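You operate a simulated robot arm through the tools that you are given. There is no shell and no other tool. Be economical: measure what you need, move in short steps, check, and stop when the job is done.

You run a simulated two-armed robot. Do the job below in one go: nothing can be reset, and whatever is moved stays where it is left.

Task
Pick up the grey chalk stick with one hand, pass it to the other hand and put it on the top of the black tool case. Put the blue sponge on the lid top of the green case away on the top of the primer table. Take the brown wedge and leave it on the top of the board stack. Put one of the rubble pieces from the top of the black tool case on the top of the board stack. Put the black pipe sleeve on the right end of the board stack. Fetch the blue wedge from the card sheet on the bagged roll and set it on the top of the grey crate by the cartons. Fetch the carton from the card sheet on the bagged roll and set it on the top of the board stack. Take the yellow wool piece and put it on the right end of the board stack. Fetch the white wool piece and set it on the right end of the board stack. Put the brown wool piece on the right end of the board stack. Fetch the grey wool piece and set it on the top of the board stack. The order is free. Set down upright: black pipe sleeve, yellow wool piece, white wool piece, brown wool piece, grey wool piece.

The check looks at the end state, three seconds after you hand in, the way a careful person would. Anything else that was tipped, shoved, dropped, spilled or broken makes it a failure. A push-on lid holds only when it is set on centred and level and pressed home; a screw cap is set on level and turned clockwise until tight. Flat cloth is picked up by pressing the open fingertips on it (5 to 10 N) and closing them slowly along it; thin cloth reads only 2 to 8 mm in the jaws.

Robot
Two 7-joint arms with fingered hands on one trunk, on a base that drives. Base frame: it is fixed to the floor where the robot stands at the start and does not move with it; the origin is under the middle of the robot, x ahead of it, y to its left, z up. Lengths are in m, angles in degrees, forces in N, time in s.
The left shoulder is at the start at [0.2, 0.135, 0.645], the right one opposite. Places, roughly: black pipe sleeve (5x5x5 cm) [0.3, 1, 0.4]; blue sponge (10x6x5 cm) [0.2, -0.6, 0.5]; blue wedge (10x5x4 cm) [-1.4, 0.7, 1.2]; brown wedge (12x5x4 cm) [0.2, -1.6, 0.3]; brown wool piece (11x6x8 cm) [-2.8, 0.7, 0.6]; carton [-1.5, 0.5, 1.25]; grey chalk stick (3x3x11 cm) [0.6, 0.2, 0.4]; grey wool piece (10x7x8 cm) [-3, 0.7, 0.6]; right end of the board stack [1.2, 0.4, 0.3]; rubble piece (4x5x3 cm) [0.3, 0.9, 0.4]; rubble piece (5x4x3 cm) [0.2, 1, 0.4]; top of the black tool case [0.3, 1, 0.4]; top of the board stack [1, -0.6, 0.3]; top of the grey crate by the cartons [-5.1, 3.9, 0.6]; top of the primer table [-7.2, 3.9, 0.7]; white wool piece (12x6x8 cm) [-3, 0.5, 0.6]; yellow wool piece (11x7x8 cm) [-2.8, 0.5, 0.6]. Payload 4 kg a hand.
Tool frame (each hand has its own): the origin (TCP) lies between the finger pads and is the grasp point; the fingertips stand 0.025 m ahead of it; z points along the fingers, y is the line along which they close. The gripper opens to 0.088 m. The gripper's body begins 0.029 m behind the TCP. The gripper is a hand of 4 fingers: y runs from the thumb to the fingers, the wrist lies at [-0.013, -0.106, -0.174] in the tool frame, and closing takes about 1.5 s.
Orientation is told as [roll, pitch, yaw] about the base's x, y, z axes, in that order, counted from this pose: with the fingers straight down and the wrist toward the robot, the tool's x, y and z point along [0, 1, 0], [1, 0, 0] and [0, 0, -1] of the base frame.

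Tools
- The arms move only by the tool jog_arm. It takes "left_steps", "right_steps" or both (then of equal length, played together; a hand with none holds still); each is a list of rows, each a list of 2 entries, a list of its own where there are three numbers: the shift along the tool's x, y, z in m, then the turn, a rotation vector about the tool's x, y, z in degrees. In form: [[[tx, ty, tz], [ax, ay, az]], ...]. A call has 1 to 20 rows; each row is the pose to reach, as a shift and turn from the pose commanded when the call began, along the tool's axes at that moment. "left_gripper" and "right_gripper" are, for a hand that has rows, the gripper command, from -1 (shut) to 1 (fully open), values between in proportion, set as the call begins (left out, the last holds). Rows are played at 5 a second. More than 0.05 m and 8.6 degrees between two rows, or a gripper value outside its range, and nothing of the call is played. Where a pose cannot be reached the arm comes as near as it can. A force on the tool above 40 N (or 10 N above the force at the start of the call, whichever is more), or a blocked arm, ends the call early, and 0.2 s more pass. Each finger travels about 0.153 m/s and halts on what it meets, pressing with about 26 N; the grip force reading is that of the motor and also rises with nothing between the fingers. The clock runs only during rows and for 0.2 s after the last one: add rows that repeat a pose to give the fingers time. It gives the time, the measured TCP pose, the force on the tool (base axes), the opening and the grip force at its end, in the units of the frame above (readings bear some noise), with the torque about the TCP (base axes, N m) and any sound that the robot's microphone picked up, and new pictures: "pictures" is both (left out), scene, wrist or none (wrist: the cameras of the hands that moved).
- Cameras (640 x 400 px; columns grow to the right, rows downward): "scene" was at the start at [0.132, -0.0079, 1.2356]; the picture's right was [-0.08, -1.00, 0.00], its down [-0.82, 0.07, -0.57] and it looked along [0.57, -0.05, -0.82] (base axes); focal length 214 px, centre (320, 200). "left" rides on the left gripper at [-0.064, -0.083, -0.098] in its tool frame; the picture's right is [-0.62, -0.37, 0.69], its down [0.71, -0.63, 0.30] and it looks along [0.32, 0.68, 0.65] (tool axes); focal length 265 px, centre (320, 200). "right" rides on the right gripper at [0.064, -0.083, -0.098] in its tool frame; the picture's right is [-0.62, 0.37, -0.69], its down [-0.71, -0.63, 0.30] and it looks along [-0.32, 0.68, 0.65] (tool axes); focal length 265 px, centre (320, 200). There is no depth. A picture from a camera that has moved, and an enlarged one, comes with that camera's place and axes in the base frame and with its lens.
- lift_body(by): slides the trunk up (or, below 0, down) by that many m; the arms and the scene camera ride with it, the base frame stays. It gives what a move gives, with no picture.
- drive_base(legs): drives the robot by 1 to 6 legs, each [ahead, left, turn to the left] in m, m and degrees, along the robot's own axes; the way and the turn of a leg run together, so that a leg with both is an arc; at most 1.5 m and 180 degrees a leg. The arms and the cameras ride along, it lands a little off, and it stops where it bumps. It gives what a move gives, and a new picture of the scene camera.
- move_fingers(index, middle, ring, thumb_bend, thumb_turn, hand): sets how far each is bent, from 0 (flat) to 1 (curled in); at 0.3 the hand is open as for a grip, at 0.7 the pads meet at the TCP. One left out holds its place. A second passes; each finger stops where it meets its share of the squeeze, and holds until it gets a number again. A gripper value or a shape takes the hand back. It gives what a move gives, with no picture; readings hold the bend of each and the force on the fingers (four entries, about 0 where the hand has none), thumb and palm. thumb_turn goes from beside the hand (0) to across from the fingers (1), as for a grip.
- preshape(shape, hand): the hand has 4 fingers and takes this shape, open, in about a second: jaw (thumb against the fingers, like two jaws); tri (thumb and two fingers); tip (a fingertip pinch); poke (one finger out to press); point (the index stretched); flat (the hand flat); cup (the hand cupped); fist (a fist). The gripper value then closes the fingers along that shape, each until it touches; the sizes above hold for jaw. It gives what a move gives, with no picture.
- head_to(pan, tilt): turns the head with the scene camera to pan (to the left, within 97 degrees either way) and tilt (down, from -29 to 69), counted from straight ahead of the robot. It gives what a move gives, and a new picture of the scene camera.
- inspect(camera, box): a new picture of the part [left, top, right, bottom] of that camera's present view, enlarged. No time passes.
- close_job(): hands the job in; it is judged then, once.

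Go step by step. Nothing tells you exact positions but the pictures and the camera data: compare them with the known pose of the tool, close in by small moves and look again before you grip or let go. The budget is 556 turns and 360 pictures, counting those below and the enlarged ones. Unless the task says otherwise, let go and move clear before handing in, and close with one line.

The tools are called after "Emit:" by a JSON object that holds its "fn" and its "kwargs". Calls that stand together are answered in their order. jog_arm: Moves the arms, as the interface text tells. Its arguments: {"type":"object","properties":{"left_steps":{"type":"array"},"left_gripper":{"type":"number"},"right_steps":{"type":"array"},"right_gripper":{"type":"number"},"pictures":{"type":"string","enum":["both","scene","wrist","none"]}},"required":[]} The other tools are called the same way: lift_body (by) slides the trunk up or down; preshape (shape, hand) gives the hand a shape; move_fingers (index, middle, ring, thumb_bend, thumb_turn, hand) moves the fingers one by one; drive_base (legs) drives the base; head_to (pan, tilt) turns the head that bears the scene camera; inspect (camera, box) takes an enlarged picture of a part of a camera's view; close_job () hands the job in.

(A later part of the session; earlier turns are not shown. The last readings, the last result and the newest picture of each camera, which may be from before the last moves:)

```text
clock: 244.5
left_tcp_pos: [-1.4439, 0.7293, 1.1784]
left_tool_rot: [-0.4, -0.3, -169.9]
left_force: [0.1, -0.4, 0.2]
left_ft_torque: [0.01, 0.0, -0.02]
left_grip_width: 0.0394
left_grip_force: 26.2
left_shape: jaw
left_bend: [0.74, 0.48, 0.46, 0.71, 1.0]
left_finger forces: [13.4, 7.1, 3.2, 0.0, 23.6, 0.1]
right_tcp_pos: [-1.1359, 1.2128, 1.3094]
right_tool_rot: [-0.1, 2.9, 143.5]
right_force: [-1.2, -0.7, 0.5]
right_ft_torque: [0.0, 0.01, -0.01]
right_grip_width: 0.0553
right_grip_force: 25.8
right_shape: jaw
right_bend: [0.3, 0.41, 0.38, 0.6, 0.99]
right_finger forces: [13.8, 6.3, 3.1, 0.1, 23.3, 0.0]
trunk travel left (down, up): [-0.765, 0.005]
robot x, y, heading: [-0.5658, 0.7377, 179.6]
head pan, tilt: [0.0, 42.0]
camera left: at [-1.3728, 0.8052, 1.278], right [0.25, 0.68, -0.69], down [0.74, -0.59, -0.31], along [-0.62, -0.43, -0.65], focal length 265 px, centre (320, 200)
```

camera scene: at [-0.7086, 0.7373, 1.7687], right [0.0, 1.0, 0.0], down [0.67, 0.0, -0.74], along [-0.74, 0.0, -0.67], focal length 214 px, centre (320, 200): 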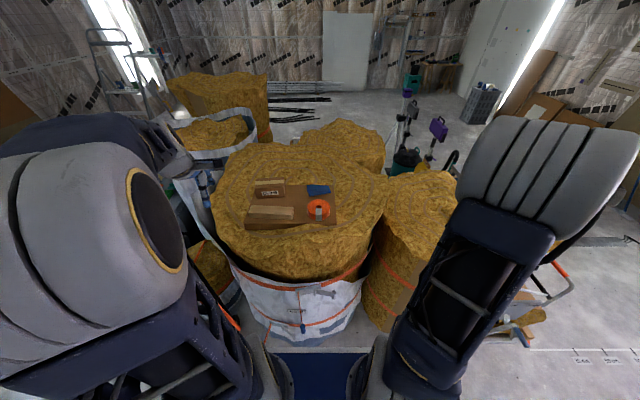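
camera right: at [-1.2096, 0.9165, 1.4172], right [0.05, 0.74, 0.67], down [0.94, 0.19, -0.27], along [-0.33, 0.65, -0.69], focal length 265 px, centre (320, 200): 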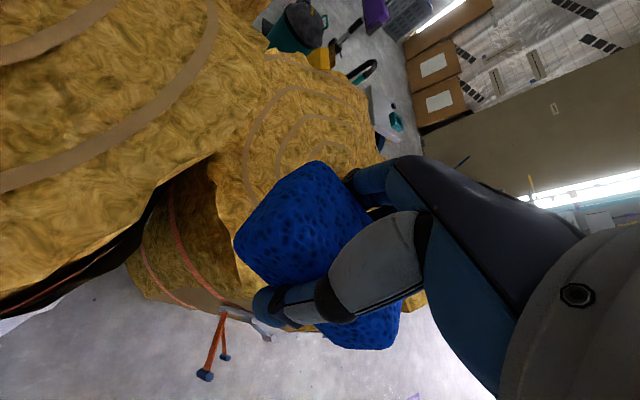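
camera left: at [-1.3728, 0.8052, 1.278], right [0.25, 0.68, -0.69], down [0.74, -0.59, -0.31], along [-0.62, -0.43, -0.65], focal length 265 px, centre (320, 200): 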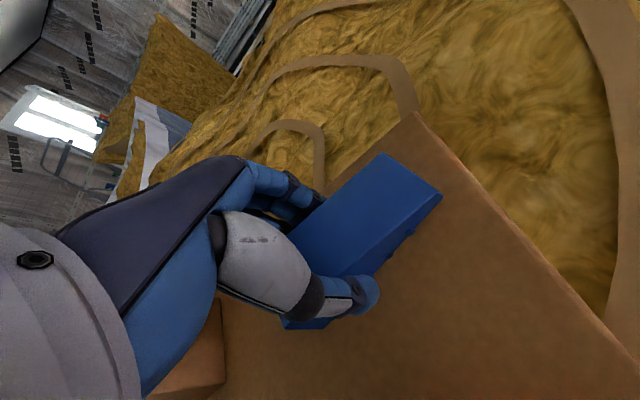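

Good grip on the blue wedge. Lift it and come back over the base.

Emit:
{"fn": "jog_arm", "kwargs": {"left_steps": [[[0, 0, -0.03], [0, 0, 0]], [[0, 0, -0.07], [0, 0, 0]], [[0, 0, -0.11], [0, 0, 0]], [[0, 0, -0.15], [0, 0, 0]], [[0, -0.04, -0.17], [0, 0, 0]], [[0.02, -0.08, -0.18], [0, 0, 0]], [[0.04, -0.12, -0.18], [0, 0, 0]], [[0.06, -0.16, -0.18], [0, 0, 0]], [[0.08, -0.2, -0.18], [0, 0, 0]], [[0.1, -0.24, -0.18], [0, 0, 0]], [[0.12, -0.28, -0.18], [0, 0, 0]]], "pictures": "both"}}

```text
clock: 246.9
left_tcp_pos: [-1.1451, 0.6572, 1.356]
left_tool_rot: [-0.4, -0.2, -170.1]
left_force: [-0.4, -0.1, -0.9]
left_ft_torque: [-0.02, -0.02, 0.02]
left_grip_width: 0.0391
left_grip_force: 26.1
left_shape: jaw
left_bend: [0.74, 0.48, 0.46, 0.71, 1.0]
left_finger forces: [13.6, 7.1, 3.3, 0.0, 23.8, 0.0]
right_tcp_pos: [-1.1357, 1.2123, 1.3094]
right_tool_rot: [-0.2, 2.9, 143.5]
right_force: [-0.9, 1.3, 0.4]
right_ft_torque: [-0.04, 0.03, 0.0]
right_grip_width: 0.0549
right_grip_force: 26.4
right_shape: jaw
right_bend: [0.3, 0.41, 0.38, 0.6, 0.99]
right_finger forces: [13.8, 6.2, 3.1, 0.0, 23.1, 0.0]
trunk travel left (down, up): [-0.765, 0.005]
robot x, y, heading: [-0.5652, 0.7385, 179.7]
head pan, tilt: [0.0, 42.0]
camera scene: at [-0.7092, 0.7375, 1.7687], right [0.0, 1.0, 0.0], down [0.67, 0.0, -0.74], along [-0.74, 0.0, -0.67], focal length 214 px, centre (320, 200)
camera left: at [-1.0745, 0.7346, 1.4551], right [0.25, 0.68, -0.69], down [0.74, -0.59, -0.31], along [-0.62, -0.43, -0.65], focal length 265 px, centre (320, 200)
```

scene: 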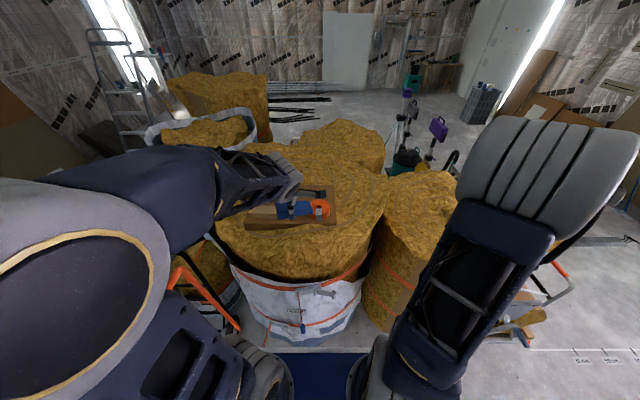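
left: 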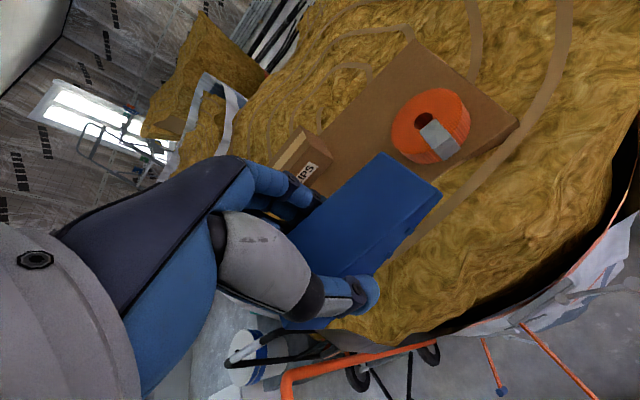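

Wedge in hand. Now I leave sideways (+y) between the bale and the tool case, then look toward the far side.

Emit:
{"fn": "drive_base", "kwargs": {"legs": [[-0.04, 0, 0], [0, -1.5, 0]]}}

Emit:
{"fn": "head_to", "kwargs": {"pan": 0, "tilt": 20}}

```text
clock: 254.7
left_tcp_pos: [-1.1014, 2.1372, 1.3567]
left_tool_rot: [-0.4, -0.3, -170.0]
left_force: [-0.3, 0.0, -0.1]
left_ft_torque: [0.01, 0.02, -0.01]
left_grip_width: 0.0392
left_grip_force: 26.1
left_shape: jaw
left_bend: [0.74, 0.48, 0.46, 0.71, 1.0]
left_finger forces: [13.5, 7.1, 3.3, 0.1, 23.8, 0.0]
right_tcp_pos: [-1.0892, 2.693, 1.3104]
right_tool_rot: [0.0, 2.9, 143.5]
right_force: [0.6, 0.3, -0.4]
right_ft_torque: [-0.02, -0.03, 0.03]
right_grip_width: 0.0551
right_grip_force: 25.6
right_shape: jaw
right_bend: [0.3, 0.41, 0.38, 0.6, 0.99]
right_finger forces: [13.8, 6.1, 3.2, 0.0, 23.2, 0.0]
trunk travel left (down, up): [-0.765, 0.005]
robot x, y, heading: [-0.5208, 2.2176, 179.6]
head pan, tilt: [0.0, 42.0]
camera scene: at [-0.6635, 2.2164, 1.7687], right [0.0, 1.0, 0.0], down [0.67, 0.0, -0.74], along [-0.74, 0.0, -0.67], focal length 214 px, centre (320, 200)
```

scene: 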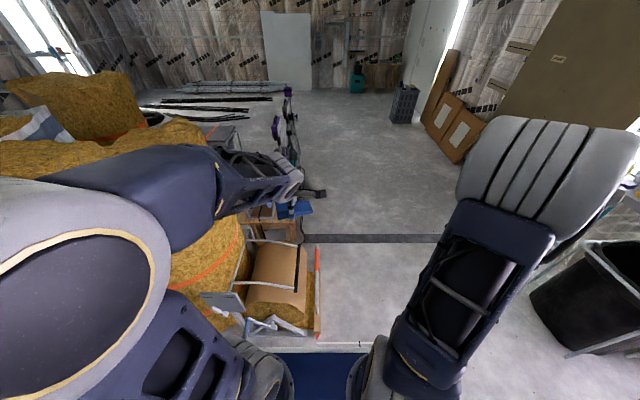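

```text
clock: 255.6
left_tcp_pos: [-1.1008, 2.1367, 1.3567]
left_tool_rot: [-0.5, -0.3, -170.0]
left_force: [-0.3, 0.4, -0.8]
left_ft_torque: [-0.03, -0.04, 0.02]
left_grip_width: 0.0391
left_grip_force: 26.0
left_shape: jaw
left_bend: [0.74, 0.48, 0.46, 0.71, 1.0]
left_finger forces: [13.5, 7.1, 3.3, 0.0, 23.8, 0.0]
right_tcp_pos: [-1.0898, 2.6926, 1.3083]
right_tool_rot: [-0.1, 2.9, 143.5]
right_force: [-0.7, 0.3, -0.4]
right_ft_torque: [0.0, -0.05, -0.01]
right_grip_width: 0.0552
right_grip_force: 25.6
right_shape: jaw
right_bend: [0.3, 0.41, 0.38, 0.6, 0.99]
right_finger forces: [13.8, 6.4, 3.2, 0.1, 23.2, 0.0]
trunk travel left (down, up): [-0.765, 0.005]
robot x, y, heading: [-0.5186, 2.2185, 179.7]
head pan, tilt: [0.0, 20.0]
camera scene: at [-0.673, 2.2165, 1.803], right [0.0, 1.0, 0.0], down [0.34, 0.0, -0.94], along [-0.94, 0.0, -0.34], focal length 214 px, centre (320, 200)
```

scene: 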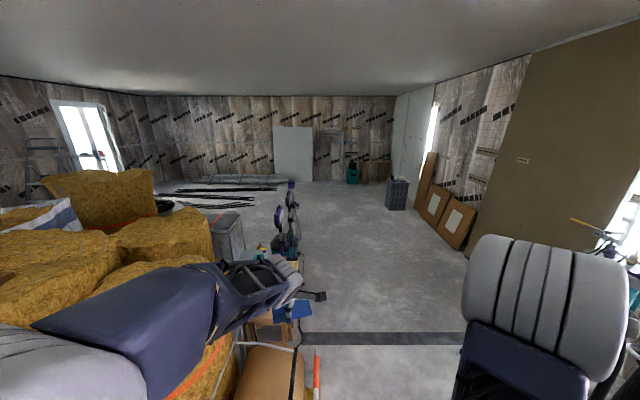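

The grey crate is ahead-right at about (−5.0, 3.9). The lane near y≈2.9 is clear; I drive along it.

Emit:
{"fn": "drive_base", "kwargs": {"legs": [[0, -0.68, 0], [1.5, 0, 0], [1.0, 0, 0]]}}

```text
clock: 271.1
left_tcp_pos: [-3.5958, 2.8374, 1.3552]
left_tool_rot: [-0.4, -0.3, -170.6]
left_force: [-0.2, 0.3, -1.8]
left_ft_torque: [-0.01, -0.02, -0.03]
left_grip_width: 0.039
left_grip_force: 26.3
left_shape: jaw
left_bend: [0.74, 0.48, 0.46, 0.71, 1.0]
left_finger forces: [13.4, 6.9, 3.3, 0.1, 23.8, 0.1]
right_tcp_pos: [-3.5778, 3.3922, 1.3079]
right_tool_rot: [0.0, 2.7, 142.8]
right_force: [1.2, 0.2, -0.2]
right_ft_torque: [0.03, 0.0, 0.0]
right_grip_width: 0.0551
right_grip_force: 26.6
right_shape: jaw
right_bend: [0.3, 0.41, 0.38, 0.6, 0.99]
right_finger forces: [13.9, 6.3, 3.2, 0.0, 23.2, 0.0]
trunk travel left (down, up): [-0.765, 0.005]
robot x, y, heading: [-3.0141, 2.9091, 179.2]
head pan, tilt: [0.0, 20.0]
camera scene: at [-3.1665, 2.9117, 1.8031], right [0.02, 1.0, 0.0], down [0.34, -0.01, -0.94], along [-0.94, 0.01, -0.34], focal length 214 px, centre (320, 200)
```

scene: 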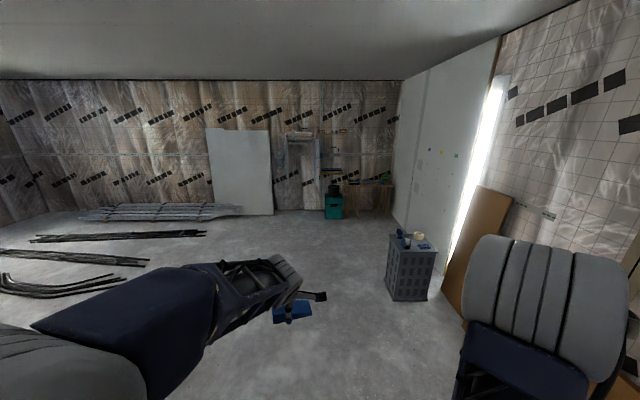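

Emit:
{"fn": "drive_base", "kwargs": {"legs": [[1.15, 0, 0], [0, -0.45, 0], [0, 0, -20]]}}

Emit:
{"fn": "head_to", "kwargs": {"pan": -5, "tilt": 50}}

```text
clock: 280.3
left_tcp_pos: [-4.7238, 3.4982, 1.3562]
left_tool_rot: [-0.4, -0.3, 169.3]
left_force: [0.0, -0.5, -0.3]
left_ft_torque: [-0.02, -0.01, -0.02]
left_grip_width: 0.0389
left_grip_force: 26.0
left_shape: jaw
left_bend: [0.74, 0.48, 0.46, 0.71, 1.0]
left_finger forces: [13.4, 7.0, 3.1, 0.1, 23.7, 0.0]
right_tcp_pos: [-4.5177, 4.0154, 1.308]
right_tool_rot: [-0.1, 2.9, 122.7]
right_force: [0.4, 0.4, -0.4]
right_ft_torque: [-0.03, -0.02, -0.01]
right_grip_width: 0.0551
right_grip_force: 26.4
right_shape: jaw
right_bend: [0.3, 0.41, 0.38, 0.6, 0.99]
right_finger forces: [13.7, 6.3, 3.2, 0.1, 23.1, 0.0]
trunk travel left (down, up): [-0.765, 0.005]
robot x, y, heading: [-4.1563, 3.3657, 158.9]
head pan, tilt: [0.0, 20.0]
camera scene: at [-4.2949, 3.422, 1.8031], right [0.36, 0.93, 0.0], down [0.32, -0.12, -0.94], along [-0.88, 0.34, -0.34], focal length 214 px, centre (320, 200)
```

scene: 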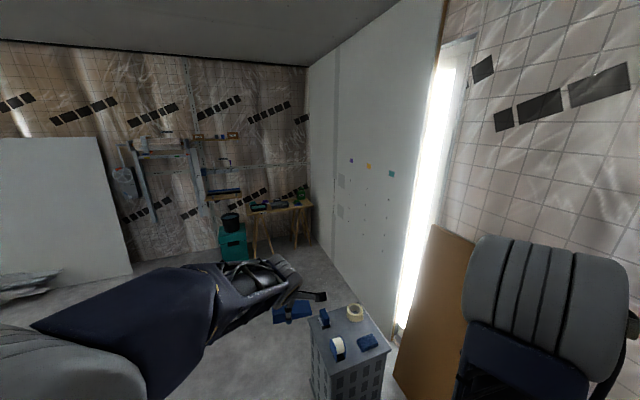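

```text
clock: 281.2
left_tcp_pos: [-4.7234, 3.4991, 1.3547]
left_tool_rot: [-0.4, -0.3, 169.3]
left_force: [0.5, -0.5, -1.7]
left_ft_torque: [-0.02, -0.02, -0.01]
left_grip_width: 0.039
left_grip_force: 26.3
left_shape: jaw
left_bend: [0.74, 0.48, 0.46, 0.71, 1.0]
left_finger forces: [13.4, 7.0, 3.2, 0.0, 23.7, 0.0]
right_tcp_pos: [-4.5186, 4.0151, 1.3082]
right_tool_rot: [-0.1, 2.8, 122.8]
right_force: [0.6, 0.3, -1.1]
right_ft_torque: [-0.01, 0.03, 0.05]
right_grip_width: 0.055
right_grip_force: 25.9
right_shape: jaw
right_bend: [0.3, 0.41, 0.38, 0.6, 0.99]
right_finger forces: [13.6, 6.2, 3.1, 0.1, 23.0, 0.1]
trunk travel left (down, up): [-0.765, 0.005]
robot x, y, heading: [-4.1524, 3.3658, 159.0]
head pan, tilt: [-5.0, 50.0]
camera scene: at [-4.2772, 3.4224, 1.7575], right [0.44, 0.9, 0.0], down [0.69, -0.34, -0.64], along [-0.58, 0.28, -0.77], focal length 214 px, centre (320, 200)
```

scene: 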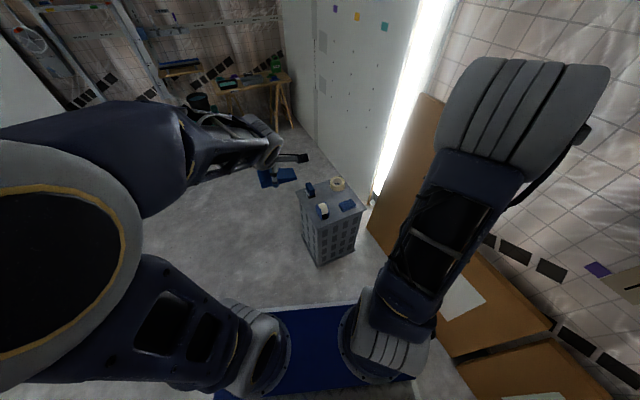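

Emit:
{"fn": "inspect", "kwargs": {"camera": "scene", "box": [270, 160, 390, 270]}}

```text
3.64 times, centred on (330, 215) of scene
camera zoom: at [-4.2772, 3.4224, 1.7575], right [0.44, 0.9, 0.0], down [0.69, -0.34, -0.64], along [-0.58, 0.28, -0.77], focal length 780 px, centre (284, 146)
```

zoom: 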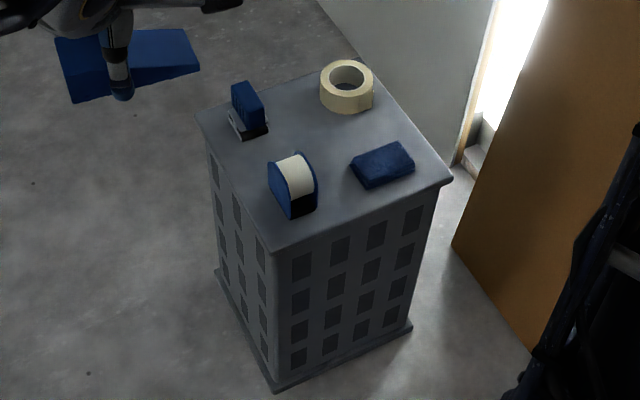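

The four items sit at the crate's corners; the centre (≈(−5.11, 3.89)) is free. I drive closer and lower the trunk.

Emit:
{"fn": "drive_base", "kwargs": {"legs": [[0.33, 0, 0]]}}

Emit:
{"fn": "lift_body", "kwargs": {"by": -0.25}}

```text
clock: 283.4
left_tcp_pos: [-5.0283, 3.6119, 1.3561]
left_tool_rot: [-0.4, -0.4, 169.5]
left_force: [-0.1, 0.4, -0.3]
left_ft_torque: [0.0, -0.01, -0.01]
left_grip_width: 0.039
left_grip_force: 26.0
left_shape: jaw
left_bend: [0.74, 0.48, 0.46, 0.71, 1.0]
left_finger forces: [13.4, 6.9, 3.2, 0.0, 23.7, 0.1]
right_tcp_pos: [-4.8248, 4.1288, 1.3099]
right_tool_rot: [-0.1, 2.8, 123.1]
right_force: [-0.2, -0.4, 0.0]
right_ft_torque: [0.01, 0.01, -0.02]
right_grip_width: 0.0549
right_grip_force: 26.1
right_shape: jaw
right_bend: [0.3, 0.41, 0.38, 0.6, 0.99]
right_finger forces: [13.7, 6.3, 3.2, 0.0, 23.1, 0.1]
trunk travel left (down, up): [-0.765, 0.005]
robot x, y, heading: [-4.4588, 3.4836, 159.2]
head pan, tilt: [-5.0, 50.0]
camera scene: at [-4.5815, 3.5377, 1.7575], right [0.43, 0.9, 0.0], down [0.69, -0.33, -0.64], along [-0.58, 0.28, -0.77], focal length 214 px, centre (320, 200)
```

scene: 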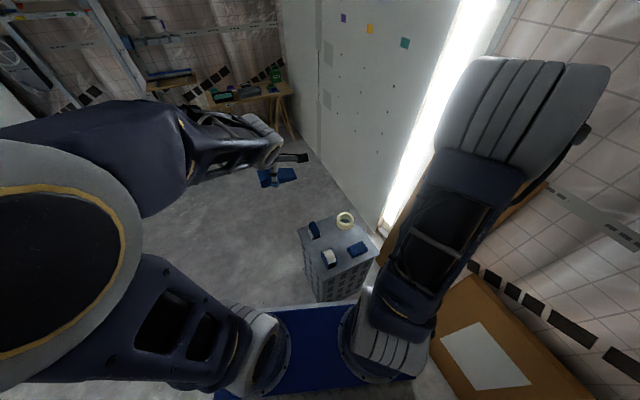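

```text
clock: 286.0
left_tcp_pos: [-5.0282, 3.6126, 1.107]
left_tool_rot: [-0.3, -0.3, 169.5]
left_force: [-0.6, -0.2, -0.6]
left_ft_torque: [0.0, -0.03, -0.02]
left_grip_width: 0.0392
left_grip_force: 26.0
left_shape: jaw
left_bend: [0.74, 0.48, 0.46, 0.71, 1.0]
left_finger forces: [13.4, 7.0, 3.2, 0.0, 23.7, 0.0]
right_tcp_pos: [-4.8242, 4.1289, 1.0594]
right_tool_rot: [-0.1, 2.8, 123.1]
right_force: [-0.3, -0.6, -0.1]
right_ft_torque: [-0.02, 0.02, 0.01]
right_grip_width: 0.055
right_grip_force: 25.7
right_shape: jaw
right_bend: [0.3, 0.41, 0.38, 0.6, 0.99]
right_finger forces: [13.7, 6.3, 3.3, 0.0, 23.1, 0.1]
trunk travel left (down, up): [-0.515, 0.255]
robot x, y, heading: [-4.4619, 3.4853, 159.3]
head pan, tilt: [-5.0, 50.0]
```

Emit:
{"fn": "jog_arm", "kwargs": {"left_steps": [[[-0.0235, 0.011, 0.01], [0, 0, 7.3]], [[-0.047, 0.022, 0.02], [0, 0, 14.6]], [[-0.0705, 0.033, 0.03], [0, 0, 21.9]], [[-0.094, 0.044, 0.05], [0, 0, 29.2]], [[-0.1175, 0.055, 0.07], [0, 0, 36.5]], [[-0.141, 0.066, 0.09], [0, 0, 43.8]], [[-0.1645, 0.077, 0.11], [0, 0, 51.1]], [[-0.188, 0.088, 0.14], [0, 0, 58.4]], [[-0.2115, 0.099, 0.17], [0, 0, 65.7]], [[-0.235, 0.11, 0.2], [0, 0, 73]], [[-0.259, 0.121, 0.23], [0, 0, 79.5]], [[-0.259, 0.121, 0.25], [0, 0, 79.5]], [[-0.259, 0.121, 0.25], [0, 0, 79.5]]], "pictures": "both"}}

Emit:
{"fn": "inspect", "kwargs": {"camera": "scene", "box": [260, 160, 400, 280]}}

```text
clock: 288.8
left_tcp_pos: [-5.1017, 3.8924, 0.86]
left_tool_rot: [0.3, -0.4, 90.0]
left_force: [-0.4, 0.4, -0.4]
left_ft_torque: [-0.02, -0.03, 0.01]
left_grip_width: 0.039
left_grip_force: 25.9
left_shape: jaw
left_bend: [0.74, 0.48, 0.46, 0.71, 1.0]
left_finger forces: [13.4, 7.0, 3.3, 0.0, 23.7, 0.0]
right_tcp_pos: [-4.8248, 4.1282, 1.0584]
right_tool_rot: [-0.2, 2.8, 123.1]
right_force: [-0.5, -0.5, 0.0]
right_ft_torque: [0.0, -0.01, -0.01]
right_grip_width: 0.0548
right_grip_force: 26.2
right_shape: jaw
right_bend: [0.3, 0.41, 0.38, 0.6, 0.99]
right_finger forces: [13.6, 6.3, 3.2, 0.0, 23.1, 0.1]
trunk travel left (down, up): [-0.515, 0.255]
robot x, y, heading: [-4.4577, 3.4882, 159.3]
head pan, tilt: [-5.0, 50.0]
camera scene: at [-4.5816, 3.5378, 1.5075], right [0.43, 0.9, 0.0], down [0.69, -0.33, -0.64], along [-0.58, 0.28, -0.77], focal length 214 px, centre (320, 200)
camera left: at [-5.0367, 3.8079, 0.9587], right [0.62, -0.36, -0.7], down [-0.72, -0.63, -0.31], along [-0.33, 0.69, -0.65], focal length 265 px, centre (320, 200)
```

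scene: 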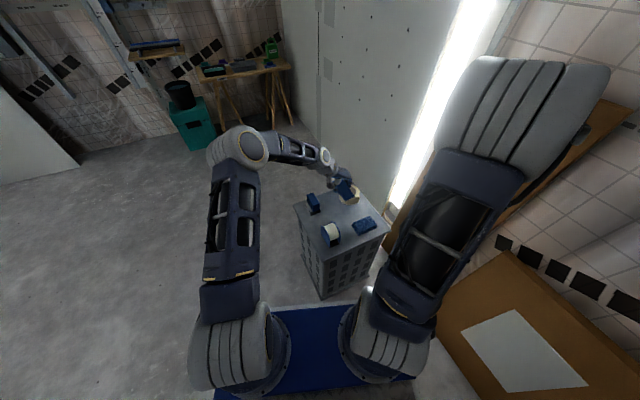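
left: 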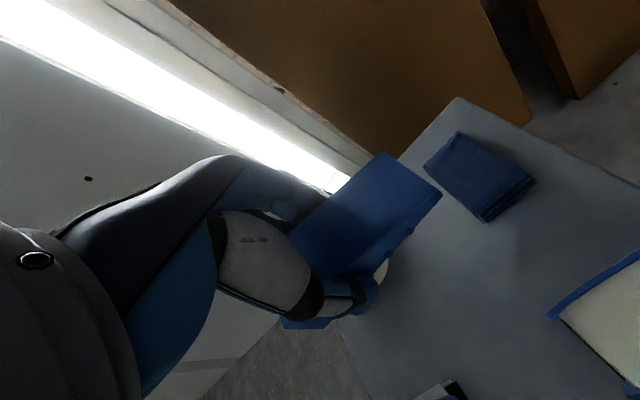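

```text
3.33 times, centred on (330, 220) of scene
camera zoom: at [-4.5816, 3.5378, 1.5075], right [0.43, 0.9, 0.0], down [0.69, -0.33, -0.64], along [-0.58, 0.28, -0.77], focal length 715 px, centre (287, 133)
```

zoom: 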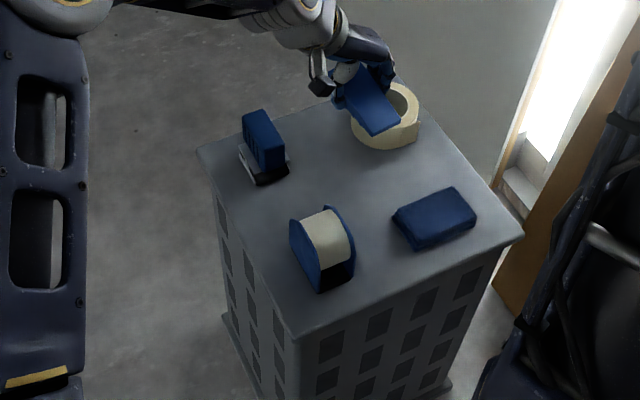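

Clear gap at the centre. I lower the wedge between the items.

Emit:
{"fn": "jog_arm", "kwargs": {"left_steps": [[[0, -0.004, 0.04], [0, 0, 0]], [[0, -0.007, 0.08], [0, 0, 0]], [[0, -0.007, 0.12], [0, 0, 0]], [[0, -0.007, 0.16], [0, 0, 0]], [[0, -0.007, 0.185], [0, 0, 0]], [[0, -0.007, 0.185], [0, 0, 0]]], "pictures": "wrist"}}

Emit:
{"fn": "inspect", "kwargs": {"camera": "scene", "box": [260, 160, 400, 280]}}

```text
clock: 290.2
left_tcp_pos: [-5.1014, 3.8857, 0.6724]
left_tool_rot: [0.2, -0.5, 90.0]
left_force: [-0.2, 0.7, -0.6]
left_ft_torque: [0.02, 0.04, 0.02]
left_grip_width: 0.0388
left_grip_force: 25.9
left_shape: jaw
left_bend: [0.74, 0.48, 0.46, 0.71, 1.0]
left_finger forces: [13.4, 7.1, 3.3, 0.0, 23.7, 0.0]
right_tcp_pos: [-4.8243, 4.1284, 1.0597]
right_tool_rot: [-0.1, 2.8, 122.9]
right_force: [-0.7, -0.2, -0.3]
right_ft_torque: [0.01, 0.01, -0.03]
right_grip_width: 0.0552
right_grip_force: 25.3
right_shape: jaw
right_bend: [0.3, 0.41, 0.38, 0.6, 0.99]
right_finger forces: [13.8, 6.3, 3.2, 0.1, 23.2, 0.0]
trunk travel left (down, up): [-0.515, 0.255]
robot x, y, heading: [-4.459, 3.4842, 159.1]
head pan, tilt: [-5.0, 50.0]
camera left: at [-5.0375, 3.8011, 0.7718], right [0.62, -0.36, -0.7], down [-0.72, -0.63, -0.31], along [-0.33, 0.69, -0.65], focal length 265 px, centre (320, 200)
```

left: 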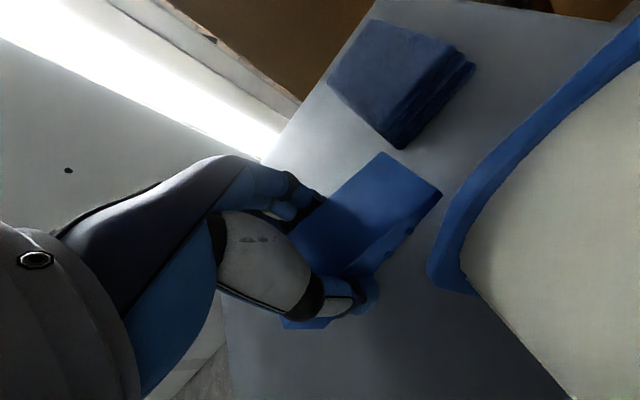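

```text
3.33 times, centred on (330, 220) of scene
camera zoom: at [-4.5817, 3.5378, 1.5075], right [0.43, 0.9, 0.0], down [0.69, -0.33, -0.64], along [-0.58, 0.28, -0.77], focal length 715 px, centre (287, 133)
```

zoom: 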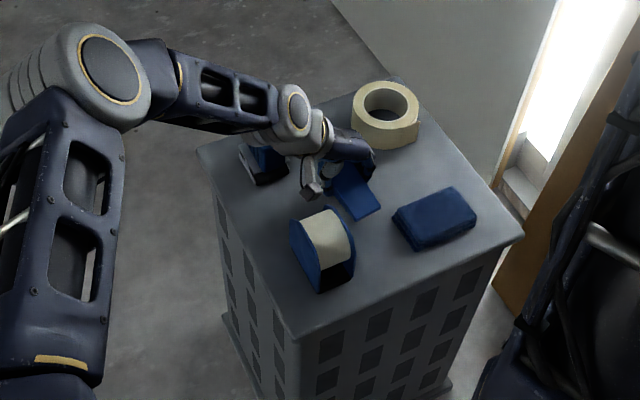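

Emit:
{"fn": "jog_arm", "kwargs": {"left_steps": [[[0.012, 0, 0.0], [0, 0, 0]], [[0.012, 0, 0.015], [0, 0, 0]], [[0.012, 0, 0.025], [0, 0, 0]], [[0.012, 0, 0.031], [0, 0, 0]], [[0.012, 0, 0.031], [0, 0, 0]]], "pictures": "wrist"}}

```text
clock: 291.4
left_tcp_pos: [-5.1157, 3.8871, 0.6459]
left_tool_rot: [0.5, -0.6, 90.1]
left_force: [1.1, -2.7, 24.6]
left_ft_torque: [-0.77, -0.12, -0.06]
left_grip_width: 0.0392
left_grip_force: 26.1
left_shape: jaw
left_bend: [0.74, 0.48, 0.47, 0.72, 0.99]
left_finger forces: [13.4, 6.6, 3.3, 0.1, 44.0, 0.1]
right_tcp_pos: [-4.825, 4.1288, 1.0597]
right_tool_rot: [-0.1, 2.8, 123.0]
right_force: [-0.2, 0.4, 0.8]
right_ft_torque: [0.0, -0.01, 0.0]
right_grip_width: 0.055
right_grip_force: 25.6
right_shape: jaw
right_bend: [0.3, 0.41, 0.38, 0.6, 0.99]
right_finger forces: [13.7, 6.4, 3.2, 0.1, 23.1, 0.1]
trunk travel left (down, up): [-0.515, 0.255]
robot x, y, heading: [-4.4564, 3.4878, 159.5]
head pan, tilt: [-5.0, 50.0]
camera left: at [-5.0512, 3.8026, 0.7437], right [0.62, -0.36, -0.7], down [-0.72, -0.63, -0.31], along [-0.33, 0.69, -0.64], focal length 265 px, centre (320, 200)
```

left: 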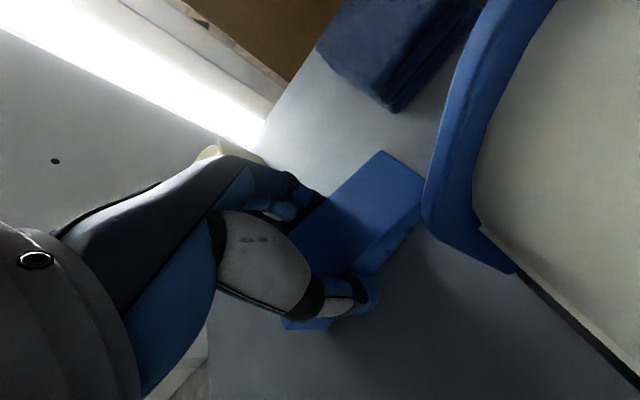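

Emit:
{"fn": "jog_arm", "kwargs": {"left_steps": [[[0, 0, -0.003], [0, 0, 0]], [[0, 0, -0.003], [0, 0, 0]], [[0, 0, -0.003], [0, 0, 0]], [[0, 0, -0.003], [0, 0, 0]]], "left_gripper": 0.4, "pictures": "wrist"}}

```text
clock: 292.4
left_tcp_pos: [-5.1142, 3.8866, 0.6457]
left_tool_rot: [0.3, -0.4, 90.0]
left_force: [0.3, 3.9, 12.9]
left_ft_torque: [-0.31, -0.04, 0.05]
left_grip_width: 0.0554
left_grip_force: 0.0
left_shape: jaw
left_bend: [0.28, 0.37, 0.34, 0.65, 1.0]
left_finger forces: [0.1, 0.1, 0.1, 0.0, 13.0, 0.0]
right_tcp_pos: [-4.8248, 4.1291, 1.0595]
right_tool_rot: [-0.1, 2.8, 123.0]
right_force: [0.0, -0.5, -0.4]
right_ft_torque: [0.02, 0.04, 0.0]
right_grip_width: 0.055
right_grip_force: 26.4
right_shape: jaw
right_bend: [0.3, 0.41, 0.38, 0.6, 0.99]
right_finger forces: [13.7, 6.3, 3.1, 0.0, 23.0, 0.1]
trunk travel left (down, up): [-0.515, 0.255]
robot x, y, heading: [-4.4582, 3.4826, 159.6]
head pan, tilt: [-5.0, 50.0]
camera left: at [-5.0502, 3.8018, 0.7441], right [0.62, -0.36, -0.7], down [-0.72, -0.63, -0.31], along [-0.33, 0.69, -0.65], focal length 265 px, centre (320, 200)
```

left: 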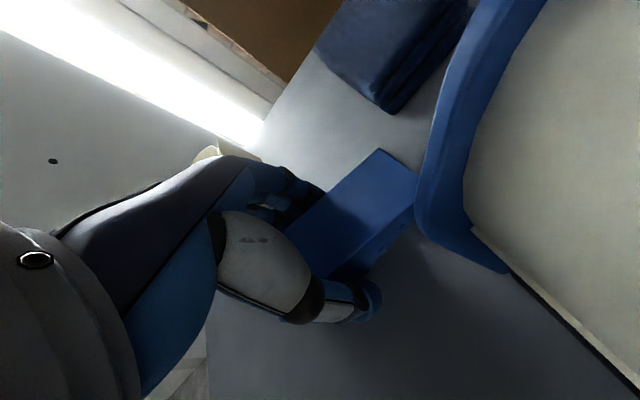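

Emit:
{"fn": "jog_arm", "kwargs": {"left_steps": [[[0, 0, -0.01], [0, 0, 0]], [[0, 0, -0.02], [0, 0, 0]], [[0, 0, -0.05], [0, 0, 0]], [[0, 0, -0.09], [0, 0, 0]], [[0, 0, -0.13], [0, 0, 0]], [[0, 0, -0.17], [0, 0, 0]], [[0, 0, -0.21], [0, 0, 0]]], "left_gripper": 0.5, "pictures": "wrist"}}

Emit:
{"fn": "inspect", "kwargs": {"camera": "scene", "box": [260, 160, 400, 280]}}

```text
clock: 294.0
left_tcp_pos: [-5.1135, 3.8848, 0.8555]
left_tool_rot: [0.1, -0.5, 90.1]
left_force: [-0.2, -0.2, -0.4]
left_ft_torque: [0.0, -0.01, -0.01]
left_grip_width: 0.0657
left_grip_force: 0.0
left_shape: jaw
left_bend: [0.27, 0.35, 0.33, 0.54, 0.99]
left_finger forces: [0.0, 0.0, 0.0, 0.0, 0.0, 0.0]
right_tcp_pos: [-4.8244, 4.1287, 1.0587]
right_tool_rot: [-0.1, 2.9, 123.1]
right_force: [-0.4, 0.5, -0.4]
right_ft_torque: [0.0, -0.02, -0.02]
right_grip_width: 0.0549
right_grip_force: 25.9
right_shape: jaw
right_bend: [0.3, 0.41, 0.38, 0.6, 0.99]
right_finger forces: [13.7, 6.3, 3.2, 0.0, 23.0, 0.0]
trunk travel left (down, up): [-0.515, 0.255]
robot x, y, heading: [-4.4543, 3.4821, 159.2]
head pan, tilt: [-5.0, 50.0]
camera left: at [-5.0503, 3.801, 0.9534], right [0.62, -0.36, -0.7], down [-0.71, -0.63, -0.31], along [-0.33, 0.69, -0.65], focal length 265 px, centre (320, 200)
```

left: 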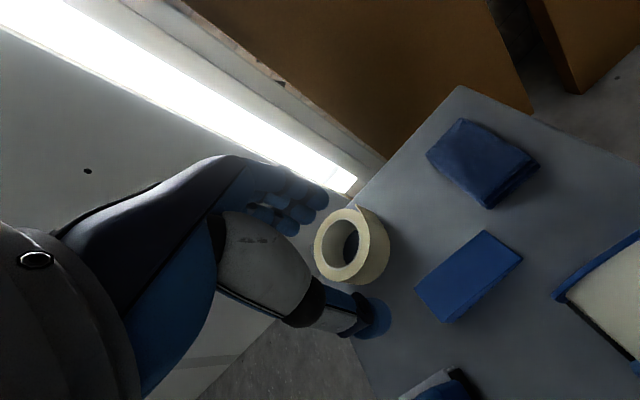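

```text
3.33 times, centred on (330, 220) of scene
camera zoom: at [-4.5819, 3.5379, 1.5074], right [0.43, 0.9, 0.0], down [0.69, -0.33, -0.64], along [-0.58, 0.28, -0.77], focal length 715 px, centre (287, 133)
```

zoom: 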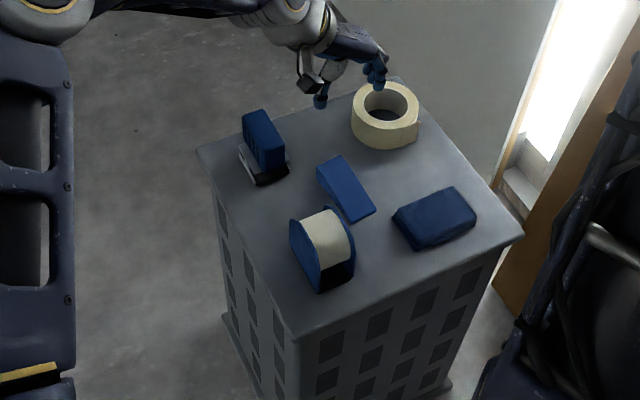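

Blue wedge is placed cleanly. I pull the left hand back and head for the primer table.

Emit:
{"fn": "jog_arm", "kwargs": {"left_steps": [[[0, 0, -0.05], [0, 0, 0]], [[0, 0, -0.1], [0, 0, 0]], [[-0.02, -0.03, -0.13], [0, 0, 0]], [[-0.05, -0.06, -0.14], [0, 0, 0]], [[-0.08, -0.1, -0.14], [0, 0, 0]], [[-0.11, -0.13, -0.14], [0, 0, 0]], [[-0.14, -0.16, -0.14], [0, 0, 0]], [[-0.17, -0.2, -0.14], [0, 0, 0]], [[-0.2, -0.24, -0.14], [0, 0, 0]]], "left_gripper": 1, "pictures": "none"}}

Emit:
{"fn": "drive_base", "kwargs": {"legs": [[-0.15, 0, 0], [0, 0, 21], [0, 0.42, 0], [1.5, 0, 0]]}}

Emit:
{"fn": "head_to", "kwargs": {"pan": -25, "tilt": 35}}

```text
clock: 296.0
left_tcp_pos: [-4.9123, 3.645, 0.9944]
left_tool_rot: [0.2, -0.4, 89.8]
left_force: [0.7, 1.0, -0.2]
left_ft_torque: [-0.04, -0.03, 0.0]
left_grip_width: 0.0879
left_grip_force: 0.0
left_shape: jaw
left_bend: [0.3, 0.3, 0.3, 0.3, 0.98]
left_finger forces: [0.1, 0.1, 0.1, 0.0, 0.0, 0.0]
right_tcp_pos: [-4.8243, 4.1289, 1.0584]
right_tool_rot: [-0.1, 3.0, 123.0]
right_force: [0.1, 0.4, -0.5]
right_ft_torque: [-0.07, -0.02, 0.01]
right_grip_width: 0.0547
right_grip_force: 25.8
right_shape: jaw
right_bend: [0.3, 0.41, 0.38, 0.6, 0.99]
right_finger forces: [13.8, 6.3, 3.2, 0.0, 23.2, 0.1]
trunk travel left (down, up): [-0.515, 0.255]
robot x, y, heading: [-4.4571, 3.4851, 159.2]
head pan, tilt: [-5.0, 50.0]
```

```text
clock: 307.7
left_tcp_pos: [-6.3012, 2.9965, 0.9938]
left_tool_rot: [0.2, -0.4, 110.4]
left_force: [0.8, -0.1, -0.1]
left_ft_torque: [0.04, 0.01, 0.0]
left_grip_width: 0.0879
left_grip_force: 0.2
left_shape: jaw
left_bend: [0.3, 0.3, 0.3, 0.3, 0.98]
left_finger forces: [0.0, 0.0, 0.0, 0.0, 0.0, 0.1]
right_tcp_pos: [-6.3895, 3.482, 1.0605]
right_tool_rot: [-0.2, 2.8, 143.5]
right_force: [-0.4, -0.4, 0.6]
right_ft_torque: [0.0, -0.01, -0.01]
right_grip_width: 0.0548
right_grip_force: 25.7
right_shape: jaw
right_bend: [0.3, 0.41, 0.38, 0.61, 0.99]
right_finger forces: [13.5, 6.3, 3.2, 0.1, 23.1, 0.0]
trunk travel left (down, up): [-0.515, 0.255]
robot x, y, heading: [-5.8213, 3.0052, 179.7]
head pan, tilt: [-5.0, 50.0]
camera scene: at [-5.9549, 3.0135, 1.5075], right [0.09, 1.0, 0.0], down [0.76, -0.07, -0.64], along [-0.64, 0.06, -0.77], focal length 214 px, centre (320, 200)
```

scene: 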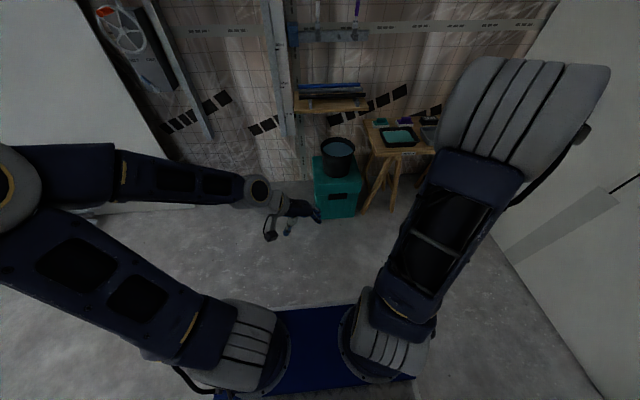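

```text
clock: 308.5
left_tcp_pos: [-6.3009, 2.9961, 0.994]
left_tool_rot: [0.3, -0.5, 110.5]
left_force: [-0.7, -0.1, 0.5]
left_ft_torque: [-0.02, 0.0, -0.02]
left_grip_width: 0.0878
left_grip_force: 0.0
left_shape: jaw
left_bend: [0.3, 0.3, 0.3, 0.3, 0.98]
left_finger forces: [0.0, 0.0, 0.1, 0.0, 0.0, 0.0]
right_tcp_pos: [-6.3887, 3.4827, 1.0587]
right_tool_rot: [0.0, 2.8, 143.5]
right_force: [0.7, 0.1, -0.4]
right_ft_torque: [-0.02, 0.01, -0.01]
right_grip_width: 0.0549
right_grip_force: 25.5
right_shape: jaw
right_bend: [0.3, 0.41, 0.38, 0.61, 0.99]
right_finger forces: [13.6, 6.3, 3.1, 0.0, 23.0, 0.1]
trunk travel left (down, up): [-0.515, 0.255]
robot x, y, heading: [-5.8184, 3.0097, 179.9]
head pan, tilt: [-25.0, 35.0]
camera scene: at [-5.9579, 3.0439, 1.5292], right [0.42, 0.91, 0.0], down [0.52, -0.24, -0.82], along [-0.74, 0.35, -0.57], focal length 214 px, centre (320, 200)
```

scene: 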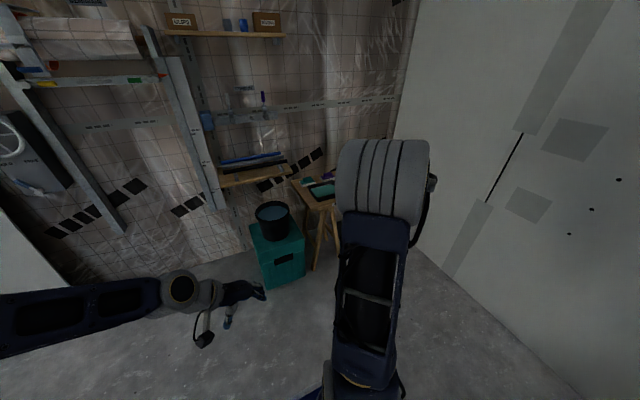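

Emit:
{"fn": "drive_base", "kwargs": {"legs": [[0, -0.62, 0]]}}

Emit:
{"fn": "head_to", "kwargs": {"pan": 5, "tilt": 38}}

```text
clock: 312.0
left_tcp_pos: [-6.2964, 3.6236, 0.9948]
left_tool_rot: [0.2, -0.4, 110.1]
left_force: [0.0, -0.6, 0.1]
left_ft_torque: [0.02, 0.0, 0.01]
left_grip_width: 0.0877
left_grip_force: 0.0
left_shape: jaw
left_bend: [0.3, 0.3, 0.3, 0.3, 0.98]
left_finger forces: [0.0, 0.0, 0.1, 0.0, 0.0, 0.0]
right_tcp_pos: [-6.3823, 4.1094, 1.0591]
right_tool_rot: [-0.1, 2.8, 143.1]
right_force: [0.3, -0.2, -0.1]
right_ft_torque: [-0.01, -0.02, 0.01]
right_grip_width: 0.0547
right_grip_force: 25.6
right_shape: jaw
right_bend: [0.3, 0.41, 0.38, 0.61, 0.99]
right_finger forces: [13.7, 6.3, 3.2, 0.1, 22.9, 0.0]
trunk travel left (down, up): [-0.515, 0.255]
robot x, y, heading: [-5.8166, 3.6335, 179.3]
head pan, tilt: [-25.0, 35.0]
camera scene: at [-5.9536, 3.6692, 1.5292], right [0.43, 0.9, 0.0], down [0.52, -0.25, -0.82], along [-0.74, 0.35, -0.57], focal length 214 px, centre (320, 200)
```

scene: 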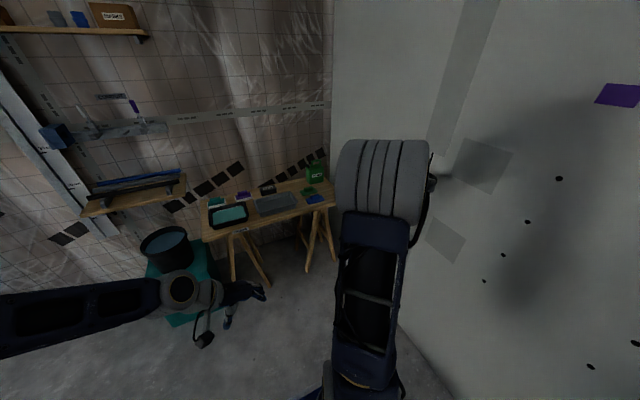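

```text
clock: 313.0
left_tcp_pos: [-6.2976, 3.6236, 0.9937]
left_tool_rot: [0.1, -0.4, 110.2]
left_force: [0.2, -0.2, 0.4]
left_ft_torque: [-0.02, 0.03, 0.01]
left_grip_width: 0.0881
left_grip_force: 0.1
left_shape: jaw
left_bend: [0.3, 0.3, 0.3, 0.3, 0.98]
left_finger forces: [0.0, 0.1, 0.1, 0.0, 0.0, 0.0]
right_tcp_pos: [-6.382, 4.1098, 1.0584]
right_tool_rot: [-0.1, 2.9, 143.2]
right_force: [-0.4, 0.7, 0.7]
right_ft_torque: [0.01, 0.03, -0.01]
right_grip_width: 0.0547
right_grip_force: 26.4
right_shape: jaw
right_bend: [0.3, 0.41, 0.38, 0.61, 0.99]
right_finger forces: [13.6, 6.4, 3.2, 0.0, 22.9, 0.0]
trunk travel left (down, up): [-0.515, 0.255]
robot x, y, heading: [-5.8138, 3.6359, 179.8]
head pan, tilt: [5.0, 38.0]
camera scene: at [-5.9603, 3.6245, 1.5246], right [-0.08, 1.0, 0.0], down [0.61, 0.05, -0.79], along [-0.79, -0.06, -0.62], focal length 214 px, centre (320, 200)
```

scene: 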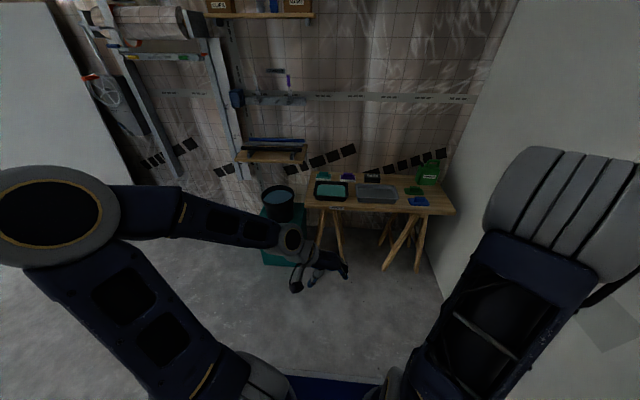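

Emit:
{"fn": "inspect", "kwargs": {"camera": "scene", "box": [290, 140, 470, 240]}}

```text
3.56 times, centred on (380, 190) of scene
camera zoom: at [-5.9603, 3.6245, 1.5246], right [-0.08, 1.0, 0.0], down [0.61, 0.05, -0.79], along [-0.79, -0.06, -0.62], focal length 763 px, centre (107, 236)
```

zoom: 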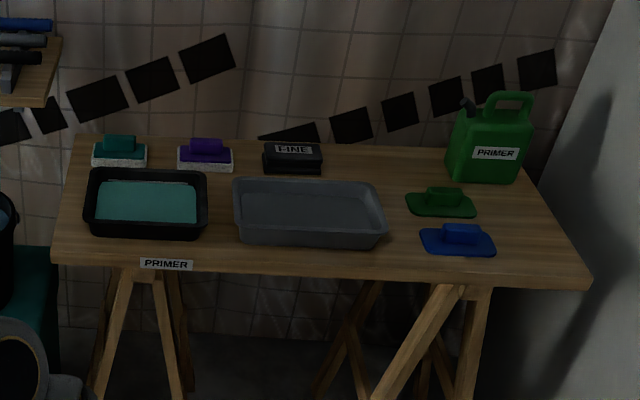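

The table is crowded, but behind the grey tray, left of the green can, at about (−7.235, 4.06) there's a free patch. I drive in.

Emit:
{"fn": "drive_base", "kwargs": {"legs": [[0, -0.2, 0], [0.6, 0, 0]]}}

Emit:
{"fn": "head_to", "kwargs": {"pan": -10, "tilt": 50}}

```text
clock: 317.6
left_tcp_pos: [-6.8996, 3.8375, 0.9934]
left_tool_rot: [0.2, -0.4, 109.6]
left_force: [-0.1, -0.5, 0.4]
left_ft_torque: [-0.03, 0.0, 0.01]
left_grip_width: 0.088
left_grip_force: 0.0
left_shape: jaw
left_bend: [0.3, 0.3, 0.3, 0.3, 0.98]
left_finger forces: [0.0, 0.1, 0.0, 0.0, 0.0, 0.0]
right_tcp_pos: [-6.9779, 4.3251, 1.0609]
right_tool_rot: [0.0, 2.7, 142.4]
right_force: [-0.1, 0.3, 0.0]
right_ft_torque: [0.0, 0.01, -0.03]
right_grip_width: 0.0549
right_grip_force: 26.1
right_shape: jaw
right_bend: [0.3, 0.41, 0.38, 0.61, 0.99]
right_finger forces: [13.7, 6.4, 3.2, 0.0, 23.0, 0.0]
trunk travel left (down, up): [-0.515, 0.255]
robot x, y, heading: [-6.4149, 3.8422, 178.8]
head pan, tilt: [5.0, 38.0]
camera scene: at [-6.562, 3.8348, 1.5246], right [-0.07, 1.0, 0.0], down [0.61, 0.04, -0.79], along [-0.79, -0.05, -0.62], focal length 214 px, centre (320, 200)
```

scene: 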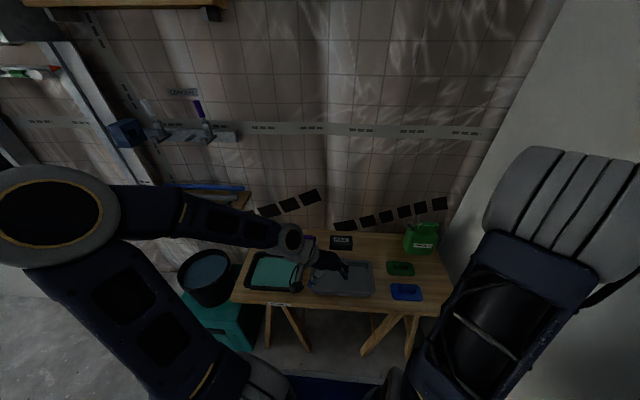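

```text
clock: 318.4
left_tcp_pos: [-6.899, 3.8372, 0.9935]
left_tool_rot: [0.2, -0.4, 109.6]
left_force: [0.0, -0.1, -0.6]
left_ft_torque: [-0.01, 0.01, 0.02]
left_grip_width: 0.0879
left_grip_force: 0.0
left_shape: jaw
left_bend: [0.3, 0.3, 0.3, 0.3, 0.98]
left_finger forces: [0.1, 0.0, 0.1, 0.0, 0.1, 0.0]
right_tcp_pos: [-6.9776, 4.3249, 1.0595]
right_tool_rot: [-0.2, 2.8, 142.5]
right_force: [-0.2, 0.7, -0.6]
right_ft_torque: [-0.03, -0.01, -0.02]
right_grip_width: 0.0545
right_grip_force: 25.9
right_shape: jaw
right_bend: [0.3, 0.41, 0.38, 0.61, 0.99]
right_finger forces: [13.8, 6.2, 3.2, 0.1, 23.0, 0.1]
trunk travel left (down, up): [-0.515, 0.255]
robot x, y, heading: [-6.4166, 3.8419, 178.7]
head pan, tilt: [-10.0, 50.0]
camera scene: at [-6.5514, 3.8555, 1.5075], right [0.19, 0.98, 0.0], down [0.75, -0.15, -0.64], along [-0.63, 0.12, -0.77], focal length 214 px, centre (320, 200)
```

scene: 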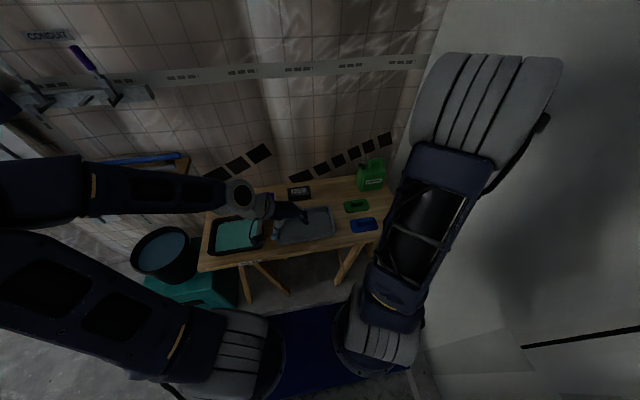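

Emit:
{"fn": "inspect", "kwargs": {"camera": "scene", "box": [270, 145, 410, 245]}}

```text
4.00 times, centred on (340, 195) of scene
camera zoom: at [-6.5514, 3.8555, 1.5075], right [0.19, 0.98, 0.0], down [0.75, -0.15, -0.64], along [-0.63, 0.12, -0.77], focal length 858 px, centre (240, 220)
```

zoom: 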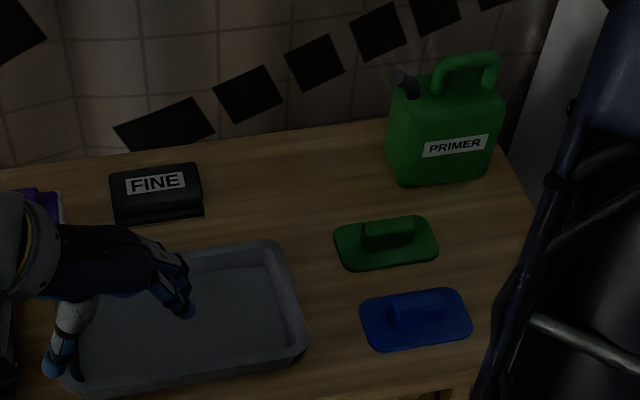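

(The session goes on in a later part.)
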